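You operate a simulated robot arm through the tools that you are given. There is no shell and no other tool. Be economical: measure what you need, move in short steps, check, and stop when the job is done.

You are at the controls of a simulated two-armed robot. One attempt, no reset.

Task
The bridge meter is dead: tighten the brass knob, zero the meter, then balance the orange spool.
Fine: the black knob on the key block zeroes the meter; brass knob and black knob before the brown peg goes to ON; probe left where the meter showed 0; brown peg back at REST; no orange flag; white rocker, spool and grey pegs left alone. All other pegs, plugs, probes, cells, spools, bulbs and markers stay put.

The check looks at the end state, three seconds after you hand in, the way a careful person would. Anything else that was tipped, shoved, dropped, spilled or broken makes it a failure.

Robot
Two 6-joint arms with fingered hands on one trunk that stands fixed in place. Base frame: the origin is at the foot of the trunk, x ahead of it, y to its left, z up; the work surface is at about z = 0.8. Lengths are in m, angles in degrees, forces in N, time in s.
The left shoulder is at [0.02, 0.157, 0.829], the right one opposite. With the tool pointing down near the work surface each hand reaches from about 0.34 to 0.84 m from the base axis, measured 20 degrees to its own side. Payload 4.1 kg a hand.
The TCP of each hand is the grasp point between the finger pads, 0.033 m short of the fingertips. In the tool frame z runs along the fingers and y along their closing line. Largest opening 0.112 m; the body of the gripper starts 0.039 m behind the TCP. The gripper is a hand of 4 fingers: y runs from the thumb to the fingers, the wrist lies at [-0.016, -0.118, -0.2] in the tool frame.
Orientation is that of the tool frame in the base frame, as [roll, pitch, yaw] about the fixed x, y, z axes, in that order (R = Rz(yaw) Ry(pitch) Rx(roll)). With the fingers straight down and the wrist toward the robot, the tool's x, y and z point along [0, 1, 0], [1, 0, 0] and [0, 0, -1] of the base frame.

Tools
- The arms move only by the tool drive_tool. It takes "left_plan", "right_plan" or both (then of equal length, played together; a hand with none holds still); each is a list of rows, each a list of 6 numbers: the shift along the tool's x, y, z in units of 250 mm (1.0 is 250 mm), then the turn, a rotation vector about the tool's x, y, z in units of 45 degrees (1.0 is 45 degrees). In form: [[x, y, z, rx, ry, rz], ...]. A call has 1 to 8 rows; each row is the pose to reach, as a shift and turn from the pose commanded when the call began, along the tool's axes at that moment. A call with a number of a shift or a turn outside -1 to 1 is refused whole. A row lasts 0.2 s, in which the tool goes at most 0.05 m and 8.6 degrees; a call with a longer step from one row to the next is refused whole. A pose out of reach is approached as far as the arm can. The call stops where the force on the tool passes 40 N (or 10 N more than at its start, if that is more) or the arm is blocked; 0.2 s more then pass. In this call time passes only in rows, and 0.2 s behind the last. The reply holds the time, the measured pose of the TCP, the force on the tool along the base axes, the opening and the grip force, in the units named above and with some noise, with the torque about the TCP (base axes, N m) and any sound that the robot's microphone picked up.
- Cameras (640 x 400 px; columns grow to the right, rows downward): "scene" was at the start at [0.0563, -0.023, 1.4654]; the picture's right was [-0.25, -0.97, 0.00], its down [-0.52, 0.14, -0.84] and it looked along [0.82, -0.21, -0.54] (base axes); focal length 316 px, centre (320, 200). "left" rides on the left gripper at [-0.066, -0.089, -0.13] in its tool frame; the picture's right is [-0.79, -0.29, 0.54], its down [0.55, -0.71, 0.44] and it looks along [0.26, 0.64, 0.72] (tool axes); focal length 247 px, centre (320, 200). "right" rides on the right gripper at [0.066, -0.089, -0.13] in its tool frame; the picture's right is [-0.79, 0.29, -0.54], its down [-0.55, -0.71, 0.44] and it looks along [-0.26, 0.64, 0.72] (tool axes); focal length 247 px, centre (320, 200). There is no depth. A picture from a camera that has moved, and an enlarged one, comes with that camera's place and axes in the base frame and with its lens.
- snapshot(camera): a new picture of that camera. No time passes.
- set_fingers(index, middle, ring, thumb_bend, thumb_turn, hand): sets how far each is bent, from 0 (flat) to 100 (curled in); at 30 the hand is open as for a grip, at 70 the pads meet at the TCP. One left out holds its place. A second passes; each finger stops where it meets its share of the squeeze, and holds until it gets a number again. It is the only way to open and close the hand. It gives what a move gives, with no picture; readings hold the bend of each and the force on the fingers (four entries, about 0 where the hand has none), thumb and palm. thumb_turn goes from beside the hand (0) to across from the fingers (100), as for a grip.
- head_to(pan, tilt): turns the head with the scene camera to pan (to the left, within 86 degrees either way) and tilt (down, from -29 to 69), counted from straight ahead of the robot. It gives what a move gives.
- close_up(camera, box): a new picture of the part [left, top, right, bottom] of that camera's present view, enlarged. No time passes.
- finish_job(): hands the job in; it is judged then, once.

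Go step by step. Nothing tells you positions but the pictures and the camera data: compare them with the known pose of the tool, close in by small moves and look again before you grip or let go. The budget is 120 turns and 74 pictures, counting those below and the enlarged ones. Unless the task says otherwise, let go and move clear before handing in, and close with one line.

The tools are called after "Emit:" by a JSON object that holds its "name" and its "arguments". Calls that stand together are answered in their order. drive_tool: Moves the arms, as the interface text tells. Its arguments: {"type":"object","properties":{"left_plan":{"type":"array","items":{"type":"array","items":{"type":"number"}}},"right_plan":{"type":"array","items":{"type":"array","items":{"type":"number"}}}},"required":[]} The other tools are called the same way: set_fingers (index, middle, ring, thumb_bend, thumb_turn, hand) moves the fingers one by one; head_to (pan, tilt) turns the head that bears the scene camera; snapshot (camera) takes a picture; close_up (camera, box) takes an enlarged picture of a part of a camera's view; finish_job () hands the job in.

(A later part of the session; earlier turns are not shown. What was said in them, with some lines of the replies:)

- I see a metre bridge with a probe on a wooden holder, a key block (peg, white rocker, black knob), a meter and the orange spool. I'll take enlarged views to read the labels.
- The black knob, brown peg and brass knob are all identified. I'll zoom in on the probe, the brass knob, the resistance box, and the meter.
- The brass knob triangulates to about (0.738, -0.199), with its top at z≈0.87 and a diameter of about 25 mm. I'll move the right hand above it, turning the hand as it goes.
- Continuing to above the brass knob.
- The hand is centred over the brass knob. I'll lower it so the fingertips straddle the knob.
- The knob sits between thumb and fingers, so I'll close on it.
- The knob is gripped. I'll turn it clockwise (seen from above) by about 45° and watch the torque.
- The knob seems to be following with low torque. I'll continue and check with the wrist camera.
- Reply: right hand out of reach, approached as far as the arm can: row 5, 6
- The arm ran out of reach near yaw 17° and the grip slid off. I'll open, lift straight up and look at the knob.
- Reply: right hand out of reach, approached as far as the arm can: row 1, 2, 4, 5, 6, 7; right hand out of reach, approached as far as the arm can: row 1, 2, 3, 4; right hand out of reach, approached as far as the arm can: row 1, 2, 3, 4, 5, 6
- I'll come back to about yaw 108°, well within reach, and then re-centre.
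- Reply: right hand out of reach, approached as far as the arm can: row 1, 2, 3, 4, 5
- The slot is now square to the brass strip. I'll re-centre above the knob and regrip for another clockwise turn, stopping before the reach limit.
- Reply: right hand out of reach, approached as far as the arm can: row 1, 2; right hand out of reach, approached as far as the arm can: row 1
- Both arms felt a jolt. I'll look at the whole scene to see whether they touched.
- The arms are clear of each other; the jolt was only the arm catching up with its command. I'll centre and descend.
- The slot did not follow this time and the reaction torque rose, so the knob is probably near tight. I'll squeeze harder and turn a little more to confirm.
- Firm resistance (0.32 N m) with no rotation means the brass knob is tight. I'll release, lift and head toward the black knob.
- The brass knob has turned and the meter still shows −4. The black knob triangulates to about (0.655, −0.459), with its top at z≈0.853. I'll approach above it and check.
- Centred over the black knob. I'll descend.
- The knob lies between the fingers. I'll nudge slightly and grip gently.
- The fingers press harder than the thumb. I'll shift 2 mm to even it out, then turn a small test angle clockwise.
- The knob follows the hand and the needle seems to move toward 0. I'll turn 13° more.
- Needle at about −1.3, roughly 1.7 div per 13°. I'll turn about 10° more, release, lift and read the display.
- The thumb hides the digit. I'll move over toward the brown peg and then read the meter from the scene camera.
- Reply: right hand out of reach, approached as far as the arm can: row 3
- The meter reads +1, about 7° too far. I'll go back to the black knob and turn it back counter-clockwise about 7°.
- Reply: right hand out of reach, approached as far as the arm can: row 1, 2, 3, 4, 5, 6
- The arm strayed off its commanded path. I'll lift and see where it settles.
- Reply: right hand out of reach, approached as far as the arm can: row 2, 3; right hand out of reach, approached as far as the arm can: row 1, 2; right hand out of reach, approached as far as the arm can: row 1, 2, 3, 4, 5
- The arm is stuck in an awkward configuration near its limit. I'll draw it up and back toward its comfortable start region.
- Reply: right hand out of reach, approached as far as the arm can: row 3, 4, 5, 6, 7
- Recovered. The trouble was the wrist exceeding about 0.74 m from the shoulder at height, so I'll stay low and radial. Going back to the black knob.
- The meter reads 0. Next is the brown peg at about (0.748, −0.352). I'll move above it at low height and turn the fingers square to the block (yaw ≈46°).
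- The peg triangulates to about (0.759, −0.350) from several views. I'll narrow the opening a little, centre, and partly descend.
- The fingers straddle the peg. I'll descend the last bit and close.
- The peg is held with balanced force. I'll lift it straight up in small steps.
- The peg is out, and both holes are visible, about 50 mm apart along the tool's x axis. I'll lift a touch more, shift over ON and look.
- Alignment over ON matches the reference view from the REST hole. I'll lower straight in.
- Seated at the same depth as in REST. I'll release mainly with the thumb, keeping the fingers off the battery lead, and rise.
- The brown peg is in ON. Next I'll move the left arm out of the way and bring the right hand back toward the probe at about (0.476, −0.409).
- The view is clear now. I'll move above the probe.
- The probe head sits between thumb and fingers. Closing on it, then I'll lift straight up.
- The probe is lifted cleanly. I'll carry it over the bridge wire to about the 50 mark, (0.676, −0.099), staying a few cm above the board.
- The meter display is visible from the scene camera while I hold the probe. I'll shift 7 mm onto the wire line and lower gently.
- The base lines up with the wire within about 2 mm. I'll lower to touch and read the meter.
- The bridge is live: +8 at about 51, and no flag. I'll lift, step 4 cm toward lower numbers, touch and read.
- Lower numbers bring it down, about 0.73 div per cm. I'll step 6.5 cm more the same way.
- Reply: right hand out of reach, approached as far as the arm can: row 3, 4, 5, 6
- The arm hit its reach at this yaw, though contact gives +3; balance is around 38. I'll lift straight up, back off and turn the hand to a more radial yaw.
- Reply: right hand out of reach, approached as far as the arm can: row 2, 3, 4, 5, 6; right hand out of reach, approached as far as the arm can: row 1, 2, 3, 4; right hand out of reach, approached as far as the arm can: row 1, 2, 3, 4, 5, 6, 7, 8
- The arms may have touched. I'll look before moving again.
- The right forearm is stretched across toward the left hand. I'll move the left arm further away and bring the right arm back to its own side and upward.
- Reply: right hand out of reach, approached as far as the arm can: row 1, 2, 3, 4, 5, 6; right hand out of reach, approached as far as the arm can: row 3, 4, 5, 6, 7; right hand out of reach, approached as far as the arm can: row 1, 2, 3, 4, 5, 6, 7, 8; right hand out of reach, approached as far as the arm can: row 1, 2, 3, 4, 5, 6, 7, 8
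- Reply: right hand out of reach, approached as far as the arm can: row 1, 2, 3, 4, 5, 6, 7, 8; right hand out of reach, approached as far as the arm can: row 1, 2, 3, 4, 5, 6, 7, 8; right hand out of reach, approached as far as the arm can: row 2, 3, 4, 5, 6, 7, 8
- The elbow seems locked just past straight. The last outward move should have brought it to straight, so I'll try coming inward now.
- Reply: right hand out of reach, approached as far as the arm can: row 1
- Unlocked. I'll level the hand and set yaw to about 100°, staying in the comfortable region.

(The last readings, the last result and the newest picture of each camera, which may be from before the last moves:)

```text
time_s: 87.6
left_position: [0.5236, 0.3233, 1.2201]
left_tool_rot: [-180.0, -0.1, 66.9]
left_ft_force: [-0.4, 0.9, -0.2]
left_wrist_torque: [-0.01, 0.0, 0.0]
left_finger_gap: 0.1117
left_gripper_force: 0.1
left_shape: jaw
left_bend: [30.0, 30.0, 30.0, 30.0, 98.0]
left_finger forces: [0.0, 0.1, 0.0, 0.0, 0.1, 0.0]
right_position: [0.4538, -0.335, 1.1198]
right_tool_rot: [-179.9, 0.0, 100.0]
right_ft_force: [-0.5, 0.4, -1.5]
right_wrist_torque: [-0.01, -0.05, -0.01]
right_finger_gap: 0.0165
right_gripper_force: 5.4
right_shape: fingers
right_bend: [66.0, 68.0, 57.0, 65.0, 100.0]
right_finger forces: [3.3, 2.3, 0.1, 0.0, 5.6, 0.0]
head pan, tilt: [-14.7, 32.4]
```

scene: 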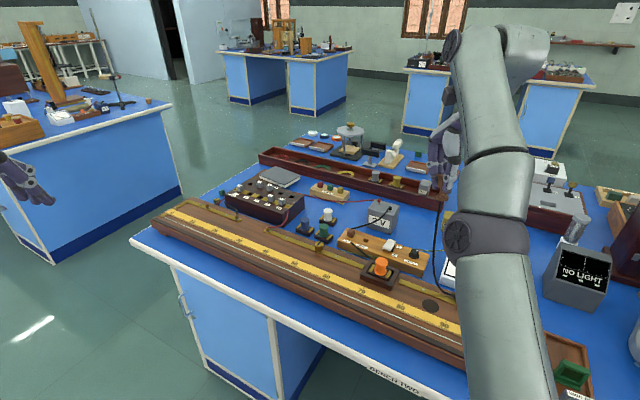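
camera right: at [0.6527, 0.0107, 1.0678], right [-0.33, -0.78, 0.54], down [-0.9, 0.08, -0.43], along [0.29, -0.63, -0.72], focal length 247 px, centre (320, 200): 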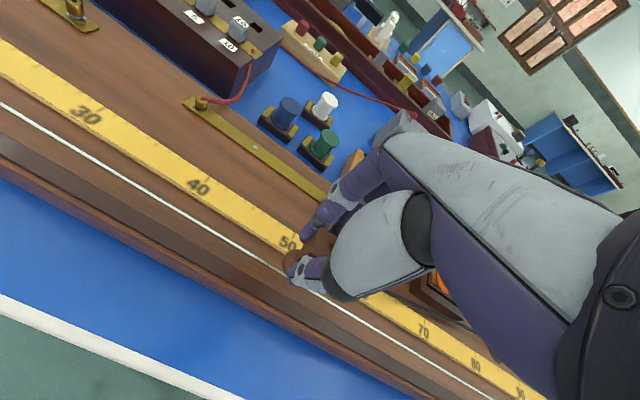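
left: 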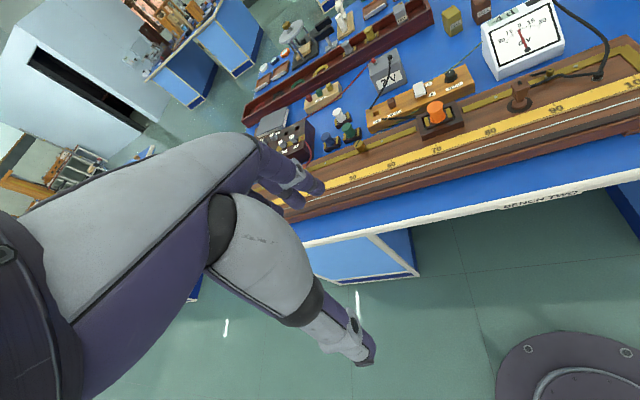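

Emit:
{"name": "drive_tool", "arguments": {"right_plan": [[0.087, 0.12, 0.08, 0, 0, 0], [0.173, 0.24, 0.16, 0, 0, 0], [0.26, 0.36, 0.24, 0, 0, 0], [0.347, 0.48, 0.32, 0, 0, 0], [0.433, 0.6, 0.4, 0, 0, 0], [0.52, 0.72, 0.48, 0, 0, 0]]}}

Emit:
{"name": "drive_tool", "arguments": {"right_plan": [[0.1, 0.12, 0.06, 0, 0, 0], [0.2, 0.24, 0.12, 0, 0, 0], [0.3, 0.36, 0.18, 0, 0, 0], [0.4, 0.48, 0.22, 0, 0, 0], [0.48, 0.6, 0.26, 0, 0, 0]]}}

Emit:
{"name": "snapshot", "arguments": {"camera": "right"}}

```text
time_s: 89.0
left_position: [0.5216, 0.3232, 1.2198]
left_tool_rot: [-179.9, 0.0, 66.9]
left_ft_force: [-0.1, -0.3, 0.9]
left_wrist_torque: [0.03, 0.0, 0.03]
left_finger_gap: 0.1116
left_gripper_force: 0.0
left_shape: jaw
left_bend: [30.0, 30.0, 30.0, 30.0, 98.0]
left_finger forces: [0.0, 0.1, 0.0, 0.1, 0.1, 0.0]
right_position: [0.6111, -0.1813, 1.0017]
right_tool_rot: [180.0, 0.1, 99.8]
right_ft_force: [-0.1, -0.4, -1.3]
right_wrist_torque: [0.01, 0.02, 0.01]
right_finger_gap: 0.0164
right_gripper_force: 5.7
right_shape: fingers
right_bend: [66.0, 68.0, 57.0, 65.0, 100.0]
right_finger forces: [3.2, 2.3, 0.0, 0.0, 5.6, 0.1]
head pan, tilt: [-14.7, 32.4]
```

```text
time_s: 90.2
left_position: [0.5237, 0.3232, 1.2196]
left_tool_rot: [-180.0, 0.1, 66.9]
left_ft_force: [0.0, -0.5, -0.4]
left_wrist_torque: [0.05, 0.0, 0.0]
left_finger_gap: 0.1118
left_gripper_force: 0.1
left_shape: jaw
left_bend: [30.0, 30.0, 30.0, 30.0, 98.0]
left_finger forces: [0.1, 0.1, 0.0, 0.1, 0.1, 0.0]
right_position: [0.7345, -0.0354, 0.9364]
right_tool_rot: [180.0, -0.1, 99.9]
right_ft_force: [0.1, -0.7, -1.4]
right_wrist_torque: [0.05, -0.01, 0.02]
right_finger_gap: 0.0162
right_gripper_force: 5.4
right_shape: fingers
right_bend: [66.0, 68.0, 57.0, 65.0, 100.0]
right_finger forces: [3.2, 2.2, 0.0, 0.0, 5.5, 0.0]
head pan, tilt: [-14.7, 32.4]
```

```text
9 pictures are left
camera right: at [0.6361, 0.0157, 1.0665], right [0.42, -0.73, 0.54], down [-0.6, -0.67, -0.44], along [0.68, -0.14, -0.72], focal length 247 px, centre (320, 200)
```

right: 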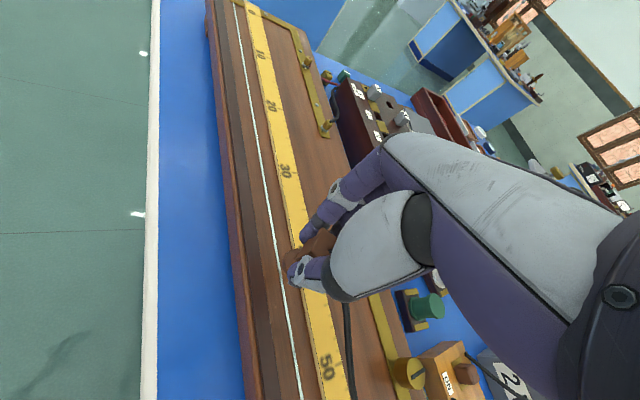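

The wire line and scale are clear here. I'll shift to about the 37.5 mark on the wire and lower to touch.

Emit:
{"name": "drive_tool", "arguments": {"right_plan": [[0.04, 0.075, 0.03, 0, 0, 0], [0.077, 0.148, 0.06, 0, 0, 0], [0.077, 0.148, 0.1, 0, 0, 0], [0.077, 0.148, 0.13, 0, 0, 0]]}}

Emit:
{"name": "drive_tool", "arguments": {"right_plan": [[0, 0, 0.012, 0, 0, 0], [0, 0, 0.022, 0, 0, 0], [0, 0, 0.028, 0, 0, 0]]}}

Emit:
{"name": "close_up", "arguments": {"camera": "scene", "box": [260, 180, 516, 340]}}

```text
time_s: 91.2
left_position: [0.5236, 0.3242, 1.2186]
left_tool_rot: [180.0, -0.1, 66.9]
left_ft_force: [0.2, 0.2, 0.0]
left_wrist_torque: [-0.01, -0.05, -0.03]
left_finger_gap: 0.1117
left_gripper_force: 0.1
left_shape: jaw
left_bend: [30.0, 30.0, 30.0, 30.0, 98.0]
left_finger forces: [0.1, 0.1, 0.0, 0.1, 0.1, 0.1]
right_position: [0.7656, -0.0101, 0.9035]
right_tool_rot: [-180.0, -0.1, 99.9]
right_ft_force: [1.0, -0.9, -1.0]
right_wrist_torque: [-0.01, -0.01, 0.0]
right_finger_gap: 0.0161
right_gripper_force: 5.3
right_shape: fingers
right_bend: [66.0, 68.0, 57.0, 65.0, 100.0]
right_finger forces: [3.2, 2.2, 0.0, 0.0, 5.4, 0.0]
right hand out of reach, approached as far as the arm can: row 2, 3
head pan, tilt: [-14.7, 32.4]
```

```text
time_s: 92.0
left_position: [0.5226, 0.3241, 1.2188]
left_tool_rot: [-180.0, -0.1, 66.9]
left_ft_force: [-0.2, -0.4, 1.1]
left_wrist_torque: [-0.01, -0.01, 0.0]
left_finger_gap: 0.112
left_gripper_force: 0.1
left_shape: jaw
left_bend: [30.0, 30.0, 30.0, 30.0, 98.0]
left_finger forces: [0.1, 0.1, 0.0, 0.1, 0.0, 0.0]
right_position: [0.7659, -0.0103, 0.8962]
right_tool_rot: [179.8, -0.1, 99.9]
right_ft_force: [-0.9, 1.3, 3.0]
right_wrist_torque: [0.02, 0.03, -0.01]
right_finger_gap: 0.0163
right_gripper_force: 5.8
right_shape: fingers
right_bend: [66.0, 68.0, 57.0, 65.0, 100.0]
right_finger forces: [3.2, 2.3, 0.0, 0.0, 6.5, 0.0]
right hand out of reach, approached as far as the arm can: row 1
head pan, tilt: [-14.7, 32.4]
```

```text
2.50 times, centred on (388, 260) of scene
camera zoom: at [0.0561, -0.023, 1.4654], right [-0.25, -0.97, 0.0], down [-0.52, 0.14, -0.84], along [0.82, -0.21, -0.54], focal length 790 px, centre (150, 50)
```

zoom: 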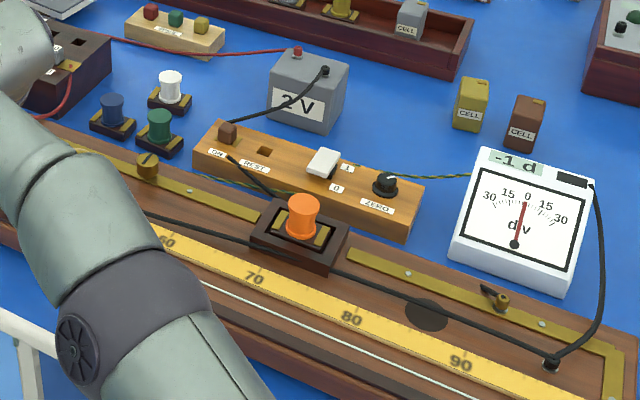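

It reads −1 here, so balance is about 12 mm back toward 39. I'll lift slightly, step back, and touch again.

Emit:
{"name": "drive_tool", "arguments": {"right_plan": [[0, 0, -0.024, 0, 0, 0], [-0.014, -0.02, -0.03, 0, 0, 0], [-0.028, -0.039, -0.03, 0, 0, 0], [-0.028, -0.039, -0.012, 0, 0, 0], [-0.028, -0.039, 0, 0, 0, 0]]}}

Emit:
{"name": "close_up", "arguments": {"camera": "scene", "box": [440, 230, 504, 270]}}

```text
time_s: 93.2
left_position: [0.5224, 0.3246, 1.2188]
left_tool_rot: [-180.0, 0.0, 66.8]
left_ft_force: [-0.2, -0.5, -0.1]
left_wrist_torque: [-0.01, -0.02, 0.0]
left_finger_gap: 0.1117
left_gripper_force: 0.0
left_shape: jaw
left_bend: [30.0, 30.0, 30.0, 30.0, 98.0]
left_finger forces: [0.0, 0.0, 0.0, 0.0, 0.1, 0.1]
right_position: [0.7596, -0.0187, 0.8967]
right_tool_rot: [179.9, 0.0, 99.9]
right_ft_force: [0.9, -0.4, 2.0]
right_wrist_torque: [-0.03, 0.02, 0.0]
right_finger_gap: 0.016
right_gripper_force: 6.7
right_shape: fingers
right_bend: [66.0, 68.0, 57.0, 65.0, 100.0]
right_finger forces: [3.6, 2.8, 0.0, 0.0, 6.1, 0.0]
head pan, tilt: [-14.7, 32.4]
```

```text
10.00 times, centred on (472, 250) of scene
camera zoom: at [0.0562, -0.023, 1.4654], right [-0.25, -0.97, 0.0], down [-0.52, 0.14, -0.84], along [0.82, -0.21, -0.54], focal length 3158 px, centre (-1200, -300)
```

zoom: 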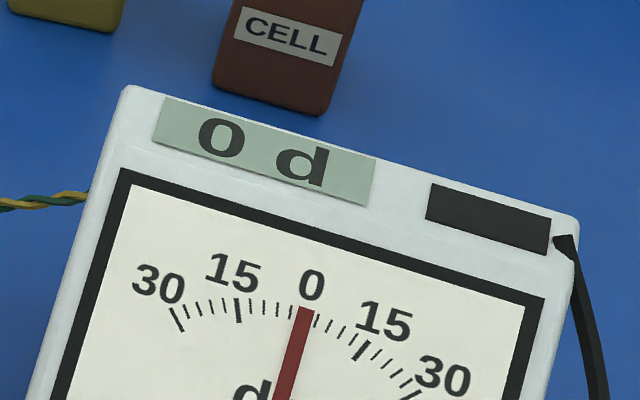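

The meter shows 0. I'll release the probe here and rise straight up.

Emit:
{"name": "set_fingers", "arguments": {"hand": "right", "index": 50, "middle": 50, "ring": 46, "thumb_bend": 48}}

Emit:
{"name": "drive_tool", "arguments": {"right_plan": [[0, 0, -0.06, 0, 0, 0], [0, 0, -0.12, 0, 0, 0], [0, 0, -0.18, 0, 0, 0], [0, -0.03, -0.22, 0, 0, 0], [0, -0.12, -0.26, 0, 0, 0]]}}

Emit:
{"name": "close_up", "arguments": {"camera": "scene", "box": [270, 190, 510, 340]}}

```text
time_s: 94.2
left_position: [0.5235, 0.3244, 1.2183]
left_tool_rot: [179.9, 0.0, 66.9]
left_ft_force: [0.0, -0.1, 0.1]
left_wrist_torque: [0.0, 0.0, 0.01]
left_finger_gap: 0.1116
left_gripper_force: 0.1
left_shape: jaw
left_bend: [30.0, 30.0, 30.0, 30.0, 98.0]
left_finger forces: [0.1, 0.0, 0.0, 0.1, 0.0, 0.0]
right_position: [0.7595, -0.0193, 0.8959]
right_tool_rot: [179.9, 0.0, 99.9]
right_ft_force: [0.6, -0.6, -0.1]
right_wrist_torque: [-0.02, 0.0, 0.01]
right_finger_gap: 0.0599
right_gripper_force: 0.0
right_shape: fingers
right_bend: [50.0, 50.0, 46.0, 48.0, 98.0]
right_finger forces: [0.0, 0.0, 0.0, 0.0, 0.0, 0.0]
head pan, tilt: [-14.7, 32.4]
```

```text
time_s: 95.4
left_position: [0.5241, 0.3241, 1.2199]
left_tool_rot: [-180.0, 0.0, 66.9]
left_ft_force: [0.2, -0.3, -0.7]
left_wrist_torque: [0.02, 0.0, 0.02]
left_finger_gap: 0.1116
left_gripper_force: 0.1
left_shape: jaw
left_bend: [30.0, 30.0, 30.0, 30.0, 98.0]
left_finger forces: [0.0, 0.0, 0.1, 0.0, 0.1, 0.1]
right_position: [0.7302, -0.0232, 0.961]
right_tool_rot: [179.9, 0.0, 100.0]
right_ft_force: [-0.1, 0.3, -0.2]
right_wrist_torque: [0.01, 0.01, -0.01]
right_finger_gap: 0.0599
right_gripper_force: 0.0
right_shape: fingers
right_bend: [50.0, 50.0, 46.0, 48.0, 98.0]
right_finger forces: [0.0, 0.0, 0.1, 0.1, 0.0, 0.0]
head pan, tilt: [-14.7, 32.4]
```

```text
2.67 times, centred on (390, 265) of scene
camera zoom: at [0.0566, -0.0229, 1.4654], right [-0.25, -0.97, 0.0], down [-0.52, 0.14, -0.84], along [0.82, -0.21, -0.54], focal length 842 px, centre (133, 27)
```

zoom: 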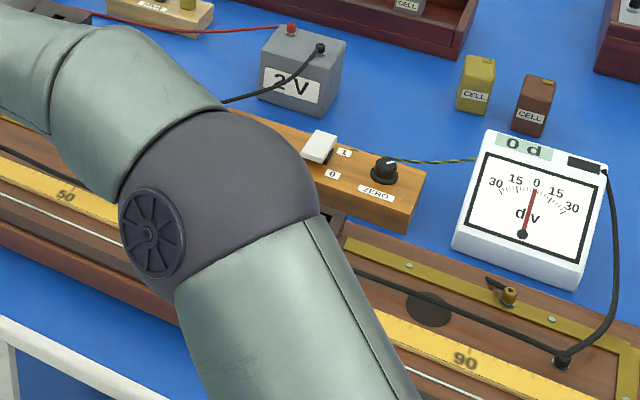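

Still 0 after release. Next I'll retreat through the interior and turn back to yaw 47° for the peg.

Emit:
{"name": "drive_tool", "arguments": {"right_plan": [[-0.09, -0.08, -0.06, 0, 0, 0.1], [-0.18, -0.16, -0.12, 0, 0, 0.25], [-0.27, -0.24, -0.156, 0, 0, 0.4], [-0.36, -0.32, -0.156, 0, 0, 0.55], [-0.45, -0.4, -0.156, 0, 0, 0.7], [-0.54, -0.48, -0.156, 0, 0, 0.85], [-0.62, -0.556, -0.156, 0, 0, 1.0]]}}

```text
time_s: 97.0
left_position: [0.5226, 0.3241, 1.2185]
left_tool_rot: [180.0, -0.1, 66.9]
left_ft_force: [0.3, -0.7, -0.4]
left_wrist_torque: [-0.02, 0.02, 0.03]
left_finger_gap: 0.1119
left_gripper_force: 0.0
left_shape: jaw
left_bend: [30.0, 30.0, 30.0, 30.0, 98.0]
left_finger forces: [0.1, 0.1, 0.1, 0.1, 0.0, 0.1]
right_position: [0.6191, -0.2016, 1.0014]
right_tool_rot: [180.0, 0.0, 54.9]
right_ft_force: [-0.3, -0.5, -0.1]
right_wrist_torque: [-0.01, -0.01, 0.0]
right_finger_gap: 0.06
right_gripper_force: 0.0
right_shape: fingers
right_bend: [50.0, 50.0, 46.0, 48.0, 98.0]
right_finger forces: [0.0, 0.0, 0.0, 0.0, 0.0, 0.1]
head pan, tilt: [-14.7, 32.4]
```

Emit:
{"name": "set_fingers", "arguments": {"hand": "right", "index": 59, "middle": 59, "ring": 56, "thumb_bend": 50}}

Emit:
{"name": "drive_tool", "arguments": {"right_plan": [[0.014, 0.155, 0.05, 0, 0, 0.06], [0.028, 0.31, 0.12, 0, 0, 0.12], [0.043, 0.464, 0.2, 0, 0, 0.173]]}}

Emit:
{"name": "drive_tool", "arguments": {"right_plan": [[0, 0, 0, -0.09, 0, 0], [0, 0, 0, -0.18, 0, 0]]}}

```text
time_s: 98.0
left_position: [0.5235, 0.323, 1.2197]
left_tool_rot: [179.9, 0.0, 66.8]
left_ft_force: [-0.1, 0.4, 0.2]
left_wrist_torque: [-0.01, -0.01, 0.01]
left_finger_gap: 0.1117
left_gripper_force: 0.2
left_shape: jaw
left_bend: [30.0, 30.0, 30.0, 30.0, 98.0]
left_finger forces: [0.0, 0.0, 0.0, 0.0, 0.1, 0.0]
right_position: [0.6204, -0.2018, 1.0013]
right_tool_rot: [-180.0, 0.0, 54.9]
right_ft_force: [0.0, -0.8, 0.8]
right_wrist_torque: [-0.06, -0.01, 0.01]
right_finger_gap: 0.0457
right_gripper_force: 0.1
right_shape: fingers
right_bend: [59.0, 59.0, 56.0, 50.0, 98.0]
right_finger forces: [0.0, 0.0, 0.0, 0.0, 0.0, 0.1]
head pan, tilt: [-14.7, 32.4]
```

```text
time_s: 98.8
left_position: [0.5222, 0.3248, 1.2194]
left_tool_rot: [-179.9, 0.0, 66.8]
left_ft_force: [0.2, 1.0, 0.3]
left_wrist_torque: [0.02, -0.06, -0.01]
left_finger_gap: 0.1115
left_gripper_force: 0.1
left_shape: jaw
left_bend: [30.0, 30.0, 30.0, 30.0, 98.0]
left_finger forces: [0.1, 0.0, 0.0, 0.1, 0.0, 0.1]
right_position: [0.7218, -0.2595, 0.9495]
right_tool_rot: [180.0, 0.1, 47.1]
right_ft_force: [-1.1, -0.2, 0.1]
right_wrist_torque: [0.0, 0.02, 0.04]
right_finger_gap: 0.0451
right_gripper_force: 0.1
right_shape: fingers
right_bend: [59.0, 59.0, 56.0, 50.0, 98.0]
right_finger forces: [0.0, 0.1, 0.0, 0.0, 0.0, 0.0]
head pan, tilt: [-14.7, 32.4]
```

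```text
time_s: 99.4
left_position: [0.5228, 0.3238, 1.2185]
left_tool_rot: [179.9, 0.0, 66.8]
left_ft_force: [-0.1, -0.2, 0.1]
left_wrist_torque: [0.0, 0.03, 0.01]
left_finger_gap: 0.1117
left_gripper_force: 0.1
left_shape: jaw
left_bend: [30.0, 30.0, 30.0, 30.0, 98.0]
left_finger forces: [0.0, 0.1, 0.1, 0.0, 0.0, 0.1]
right_position: [0.7215, -0.2582, 0.9505]
right_tool_rot: [171.9, 0.0, 47.1]
right_ft_force: [-1.0, 0.9, 0.0]
right_wrist_torque: [0.01, -0.04, 0.0]
right_finger_gap: 0.0452
right_gripper_force: 0.1
right_shape: fingers
right_bend: [59.0, 59.0, 56.0, 50.0, 98.0]
right_finger forces: [0.0, 0.0, 0.0, 0.1, 0.1, 0.0]
head pan, tilt: [-14.7, 32.4]
```

Emit:
{"name": "drive_tool", "arguments": {"right_plan": [[0.013, 0.12, 0.017, 0, 0, 0], [0.027, 0.24, 0.034, 0, 0, 0], [0.04, 0.363, 0.052, 0, 0, 0], [0.04, 0.346, 0.172, 0, 0, 0]]}}

Emit:
{"name": "close_up", "arguments": {"camera": "right", "box": [200, 180, 392, 300]}}

```text
time_s: 100.4
left_position: [0.5235, 0.3234, 1.219]
left_tool_rot: [179.9, 0.0, 67.0]
left_ft_force: [0.0, 0.4, 1.2]
left_wrist_torque: [-0.03, 0.01, 0.02]
left_finger_gap: 0.1116
left_gripper_force: 0.0
left_shape: jaw
left_bend: [30.0, 30.0, 30.0, 30.0, 98.0]
left_finger forces: [0.0, 0.0, 0.0, 0.2, 0.0, 0.1]
right_position: [0.7953, -0.3147, 0.9214]
right_tool_rot: [171.9, 0.0, 47.0]
right_ft_force: [-0.6, 0.5, 0.7]
right_wrist_torque: [0.05, -0.02, 0.0]
right_finger_gap: 0.0453
right_gripper_force: 0.1
right_shape: fingers
right_bend: [59.0, 59.0, 56.0, 50.0, 98.0]
right_finger forces: [0.0, 0.1, 0.1, 0.0, 0.1, 0.1]
right hand out of reach, approached as far as the arm can: row 3
head pan, tilt: [-14.7, 32.4]
```

```text
3.33 times, centred on (296, 240) of right
camera zoom: at [0.7622, -0.193, 1.0376], right [-0.39, -0.72, 0.57], down [-0.85, 0.03, -0.53], along [0.37, -0.69, -0.62], focal length 823 px, centre (400, 67)
```

zoom: 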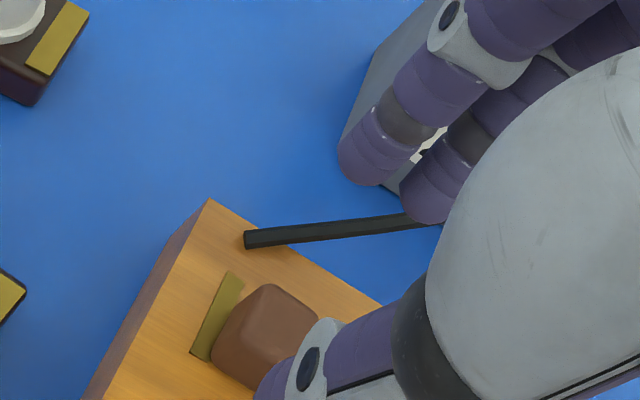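

Positioned over the peg as before. I'll descend and grip with the same settings.

Emit:
{"name": "drive_tool", "arguments": {"right_plan": [[0, -0.009, 0.063, 0, 0, 0], [0, -0.018, 0.126, 0, 0, 0], [0, -0.027, 0.188, 0, 0, 0]]}}

Emit:
{"name": "set_fingers", "arguments": {"hand": "right", "index": 70, "middle": 70, "ring": 58, "thumb_bend": 70}}

```text
time_s: 101.2
left_position: [0.5226, 0.3243, 1.2188]
left_tool_rot: [180.0, 0.0, 66.8]
left_ft_force: [0.3, -0.1, -0.4]
left_wrist_torque: [0.01, -0.02, 0.01]
left_finger_gap: 0.1115
left_gripper_force: 0.1
left_shape: jaw
left_bend: [30.0, 30.0, 30.0, 30.0, 98.0]
left_finger forces: [0.1, 0.0, 0.0, 0.0, 0.0, 0.0]
right_position: [0.7961, -0.3127, 0.8733]
right_tool_rot: [171.9, 0.1, 47.3]
right_ft_force: [-0.1, 0.4, -0.7]
right_wrist_torque: [0.02, -0.01, 0.0]
right_finger_gap: 0.0452
right_gripper_force: 0.1
right_shape: fingers
right_bend: [59.0, 59.0, 56.0, 50.0, 98.0]
right_finger forces: [0.1, 0.0, 0.0, 0.1, 0.1, 0.0]
head pan, tilt: [-14.7, 32.4]
```

```text
time_s: 102.2
left_position: [0.5243, 0.3244, 1.2189]
left_tool_rot: [180.0, 0.0, 66.9]
left_ft_force: [-0.8, 0.4, -0.5]
left_wrist_torque: [-0.04, 0.0, 0.02]
left_finger_gap: 0.1114
left_gripper_force: 0.1
left_shape: jaw
left_bend: [30.0, 30.0, 30.0, 30.0, 98.0]
left_finger forces: [0.0, 0.1, 0.0, 0.1, 0.0, 0.0]
right_position: [0.7961, -0.3147, 0.873]
right_tool_rot: [172.0, 0.0, 47.1]
right_ft_force: [0.6, -0.3, -0.5]
right_wrist_torque: [-0.03, 0.03, -0.01]
right_finger_gap: 0.0159
right_gripper_force: 6.6
right_shape: fingers
right_bend: [67.0, 68.0, 57.0, 64.0, 99.0]
right_finger forces: [2.7, 3.0, 0.0, 0.0, 6.2, 0.0]
head pan, tilt: [-14.7, 32.4]
```

Gripped. I'll lift and shift back by the same 51 mm over REST.

Emit:
{"name": "drive_tool", "arguments": {"right_plan": [[0, 0.006, -0.04, 0, 0, 0], [0, 0.012, -0.08, 0, 0, 0], [0, 0.018, -0.12, 0, 0, 0], [0, 0.024, -0.162, 0, 0, 0], [-0.1, 0.024, -0.162, 0, 0, 0], [-0.204, 0.024, -0.162, 0, 0, 0]]}}

Emit:
{"name": "close_up", "arguments": {"camera": "right", "box": [200, 180, 392, 300]}}

```text
time_s: 103.6
left_position: [0.5236, 0.3234, 1.2191]
left_tool_rot: [180.0, 0.1, 66.9]
left_ft_force: [-0.2, 0.2, -0.4]
left_wrist_torque: [-0.02, 0.0, -0.01]
left_finger_gap: 0.1116
left_gripper_force: 0.0
left_shape: jaw
left_bend: [30.0, 30.0, 30.0, 30.0, 98.0]
left_finger forces: [0.0, 0.1, 0.0, 0.0, 0.1, 0.0]
right_position: [0.7619, -0.3492, 0.9107]
right_tool_rot: [172.0, 0.0, 47.2]
right_ft_force: [0.1, -0.4, 0.3]
right_wrist_torque: [-0.06, -0.01, -0.01]
right_finger_gap: 0.0156
right_gripper_force: 5.5
right_shape: fingers
right_bend: [67.0, 68.0, 57.0, 64.0, 99.0]
right_finger forces: [2.6, 3.0, 0.0, 0.0, 6.0, 0.0]
head pan, tilt: [-14.7, 32.4]
```

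```text
3.33 times, centred on (296, 240) of right
camera zoom: at [0.728, -0.2279, 1.0286], right [-0.39, -0.72, 0.57], down [-0.85, 0.03, -0.53], along [0.37, -0.69, -0.62], focal length 823 px, centre (400, 67)
```

zoom: 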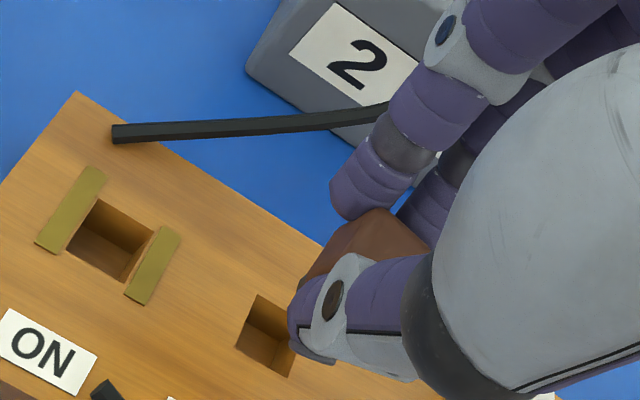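

The view matches the earlier REST reference. I'll lower the peg in.

Emit:
{"name": "drive_tool", "arguments": {"right_plan": [[0, -0.006, 0.04, 0, 0, 0], [0, -0.012, 0.08, 0, 0, 0], [0, -0.018, 0.12, 0, 0, 0], [0, -0.023, 0.156, 0, 0, 0]]}}

```text
time_s: 104.6
left_position: [0.5234, 0.3244, 1.2192]
left_tool_rot: [180.0, -0.1, 66.9]
left_ft_force: [0.5, -0.2, 0.6]
left_wrist_torque: [0.01, -0.04, -0.01]
left_finger_gap: 0.1117
left_gripper_force: 0.0
left_shape: jaw
left_bend: [30.0, 30.0, 30.0, 30.0, 98.0]
left_finger forces: [0.1, 0.0, 0.0, 0.0, 0.0, 0.0]
right_position: [0.7608, -0.351, 0.8724]
right_tool_rot: [171.9, 0.1, 47.2]
right_ft_force: [-0.9, -0.6, -1.0]
right_wrist_torque: [-0.01, -0.02, 0.03]
right_finger_gap: 0.0159
right_gripper_force: 5.2
right_shape: fingers
right_bend: [67.0, 68.0, 57.0, 64.0, 99.0]
right_finger forces: [2.6, 3.1, 0.1, 0.0, 6.0, 0.0]
head pan, tilt: [-14.7, 32.4]
```

Emit:
{"name": "drive_tool", "arguments": {"right_plan": [[0, 0, 0.006, 0, 0, 0], [0, 0, 0.008, 0, 0, 0]]}}

Emit:
{"name": "set_fingers", "arguments": {"hand": "right", "index": 55, "middle": 55, "ring": 54, "thumb_bend": 50}}

Emit:
{"name": "drive_tool", "arguments": {"right_plan": [[0, 0.008, -0.06, 0, 0, 0], [0, 0.02, -0.14, 0, 0, 0], [0, 0.03, -0.22, 0, 0, 0], [0, -0.1, -0.28, 0, 0, 0], [0, -0.25, -0.32, 0, 0, 0], [0, -0.4, -0.36, 0, 0, 0]]}}

Emit:
{"name": "drive_tool", "arguments": {"right_plan": [[-0.1, -0.1, -0.1, 0.06, 0, 0], [-0.2, -0.2, -0.2, 0.12, 0, 0], [-0.3, -0.3, -0.3, 0.18, 0, 0], [-0.42, -0.4, -0.36, 0.18, 0, 0], [-0.55, -0.5, -0.4, 0.18, 0, 0]]}}

Emit:
{"name": "snapshot", "arguments": {"camera": "scene"}}

```text
time_s: 105.2
left_position: [0.5231, 0.325, 1.2199]
left_tool_rot: [-179.9, 0.0, 66.9]
left_ft_force: [-0.7, -0.4, -0.4]
left_wrist_torque: [0.0, -0.01, 0.0]
left_finger_gap: 0.1116
left_gripper_force: 0.1
left_shape: jaw
left_bend: [30.0, 30.0, 30.0, 30.0, 98.0]
left_finger forces: [0.0, 0.0, 0.0, 0.0, 0.0, 0.0]
right_position: [0.7616, -0.3506, 0.8724]
right_tool_rot: [171.9, 0.0, 47.2]
right_ft_force: [0.3, 0.6, 0.7]
right_wrist_torque: [0.01, 0.02, -0.01]
right_finger_gap: 0.0157
right_gripper_force: 6.4
right_shape: fingers
right_bend: [67.0, 68.0, 57.0, 65.0, 99.0]
right_finger forces: [2.6, 3.2, 0.0, 0.1, 6.3, 0.0]
head pan, tilt: [-14.7, 32.4]
```

```text
time_s: 106.2
left_position: [0.5229, 0.3235, 1.2186]
left_tool_rot: [180.0, 0.0, 66.8]
left_ft_force: [0.6, -0.1, 0.4]
left_wrist_torque: [-0.02, 0.01, 0.02]
left_finger_gap: 0.1115
left_gripper_force: 0.0
left_shape: jaw
left_bend: [30.0, 30.0, 30.0, 30.0, 98.0]
left_finger forces: [0.0, 0.0, 0.1, 0.0, 0.0, 0.1]
right_position: [0.7617, -0.3514, 0.8717]
right_tool_rot: [171.9, 0.0, 47.2]
right_ft_force: [0.1, -1.7, 5.2]
right_wrist_torque: [0.14, 0.07, 0.0]
right_finger_gap: 0.0481
right_gripper_force: 2.4
right_shape: fingers
right_bend: [55.0, 55.0, 54.0, 51.0, 98.0]
right_finger forces: [0.1, 0.0, 0.0, 0.0, 5.1, 0.0]
head pan, tilt: [-14.7, 32.4]
```

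```text
time_s: 107.6
left_position: [0.5228, 0.3244, 1.2195]
left_tool_rot: [180.0, -0.1, 67.0]
left_ft_force: [0.5, 0.0, 0.2]
left_wrist_torque: [0.07, 0.0, -0.01]
left_finger_gap: 0.1117
left_gripper_force: 0.0
left_shape: jaw
left_bend: [30.0, 30.0, 30.0, 30.0, 98.0]
left_finger forces: [0.0, 0.0, 0.0, 0.0, 0.0, 0.1]
right_position: [0.6789, -0.2751, 0.9467]
right_tool_rot: [171.9, 0.0, 47.3]
right_ft_force: [-0.3, -0.5, -0.9]
right_wrist_torque: [0.0, 0.01, -0.03]
right_finger_gap: 0.0503
right_gripper_force: 0.0
right_shape: fingers
right_bend: [55.0, 55.0, 54.0, 50.0, 98.0]
right_finger forces: [0.0, 0.0, 0.0, 0.1, 0.0, 0.1]
head pan, tilt: [-14.7, 32.4]
```

```text
time_s: 108.8
left_position: [0.5241, 0.3233, 1.2182]
left_tool_rot: [180.0, 0.0, 66.9]
left_ft_force: [1.1, 0.6, -0.1]
left_wrist_torque: [-0.04, 0.03, -0.05]
left_finger_gap: 0.1116
left_gripper_force: 0.1
left_shape: jaw
left_bend: [30.0, 30.0, 30.0, 30.0, 98.0]
left_finger forces: [0.0, 0.0, 0.1, 0.0, 0.0, 0.1]
right_position: [0.4844, -0.2831, 1.0267]
right_tool_rot: [-179.9, 0.2, 47.3]
right_ft_force: [0.3, 0.9, 0.1]
right_wrist_torque: [0.0, 0.03, 0.0]
right_finger_gap: 0.0503
right_gripper_force: 0.0
right_shape: fingers
right_bend: [55.0, 55.0, 54.0, 50.0, 98.0]
right_finger forces: [0.1, 0.0, 0.0, 0.1, 0.0, 0.0]
head pan, tilt: [-14.7, 32.4]
```

```text
3 pictures are left
```

scene: 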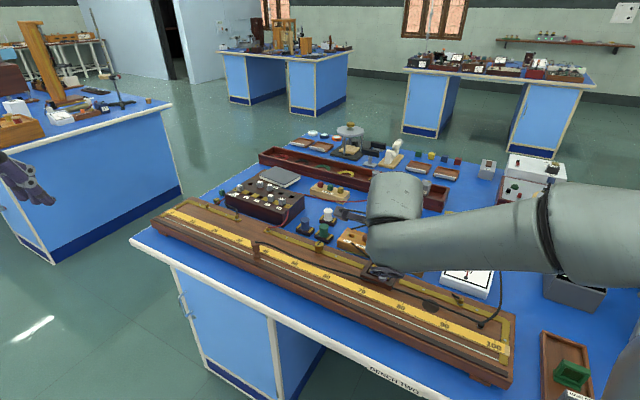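

The probe stands on the wire near 39. I'll clear the arm from the view for a final check.

Emit:
{"name": "drive_tool", "arguments": {"right_plan": [[-0.06, 0.0, -0.15, 0, 0, 0], [-0.15, 0.05, -0.28, 0, 0, 0], [-0.3, 0.12, -0.4, 0, 0, 0], [-0.45, 0.2, -0.48, 0, 0, 0], [-0.6, 0.28, -0.54, 0, 0, 0], [-0.75, 0.36, -0.56, 0, 0, 0]]}}

Emit:
{"name": "close_up", "arguments": {"camera": "scene", "box": [230, 180, 518, 360]}}

```text
refused: row 3 steps farther than a row can; nothing moved
```

```text
2.22 times, centred on (374, 270) of scene
camera zoom: at [0.0569, -0.0229, 1.4654], right [-0.25, -0.97, 0.0], down [-0.52, 0.14, -0.84], along [0.82, -0.21, -0.54], focal length 702 px, centre (200, 44)
```

zoom: 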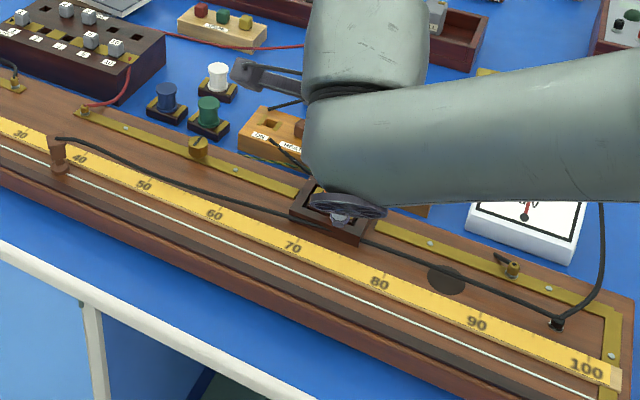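

Emit:
{"name": "drive_tool", "arguments": {"right_plan": [[-0.05, 0.0, -0.12, 0, 0, 0], [-0.15, 0.05, -0.24, 0, 0, 0], [-0.28, 0.1, -0.34, 0, 0, 0], [-0.42, 0.16, -0.42, 0, 0, 0], [-0.56, 0.22, -0.48, 0, 0, 0], [-0.7, 0.28, -0.52, 0, 0, 0], [-0.84, 0.34, -0.54, 0, 0, 0]]}}

Emit:
{"name": "close_up", "arguments": {"camera": "scene", "box": [230, 180, 518, 360]}}

```text
time_s: 110.4
left_position: [0.5225, 0.3246, 1.2194]
left_tool_rot: [-180.0, -0.1, 67.0]
left_ft_force: [0.0, 1.1, -0.6]
left_wrist_torque: [-0.03, -0.04, 0.01]
left_finger_gap: 0.1116
left_gripper_force: 0.0
left_shape: jaw
left_bend: [30.0, 30.0, 30.0, 30.0, 98.0]
left_finger forces: [0.0, 0.0, 0.1, 0.1, 0.1, 0.0]
right_position: [0.4041, -0.4953, 1.1628]
right_tool_rot: [180.0, 0.1, 47.1]
right_ft_force: [-1.4, 0.6, 0.9]
right_wrist_torque: [-0.01, -0.01, 0.04]
right_finger_gap: 0.0502
right_gripper_force: 0.1
right_shape: fingers
right_bend: [55.0, 55.0, 54.0, 50.0, 98.0]
right_finger forces: [0.0, 0.0, 0.0, 0.0, 0.0, 0.1]
head pan, tilt: [-14.7, 32.4]
```

```text
2.22 times, centred on (374, 270) of scene
camera zoom: at [0.0564, -0.0228, 1.4654], right [-0.25, -0.97, 0.0], down [-0.52, 0.14, -0.84], along [0.82, -0.21, -0.54], focal length 702 px, centre (200, 44)
```

zoom: 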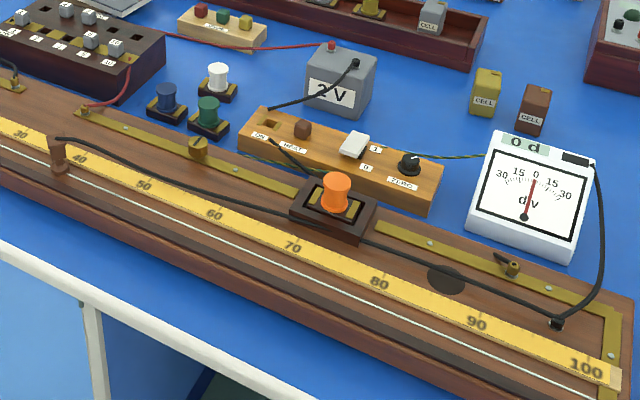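

Everything looks right; I'll use one last close look at how the peg is seated.

Emit:
{"name": "close_up", "arguments": {"camera": "scene", "box": [335, 220, 431, 280]}}

```text
6.67 times, centred on (383, 250) of scene
camera zoom: at [0.0564, -0.0228, 1.4654], right [-0.25, -0.97, 0.0], down [-0.52, 0.14, -0.84], along [0.82, -0.21, -0.54], focal length 2106 px, centre (-100, -133)
```

zoom: 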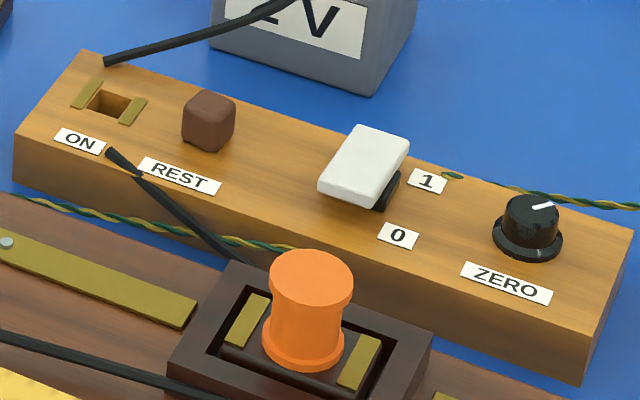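

The peg is seated in REST, the meter reads 0 with no flag, and the rocker and spool look untouched. Handing in.

Emit:
{"name": "finish_job", "arguments": {}}

```text
The job is handed in.
```

The job is handed in: the brass knob is tight, the meter was zeroed with the black knob, and the probe stands near 39 where the meter showed 0. The brown peg is back at REST and no orange flag came up. Mid-job, my two arms brushed each other while the right one was locked straight; nothing on the bench looked shifted in the final pictures.
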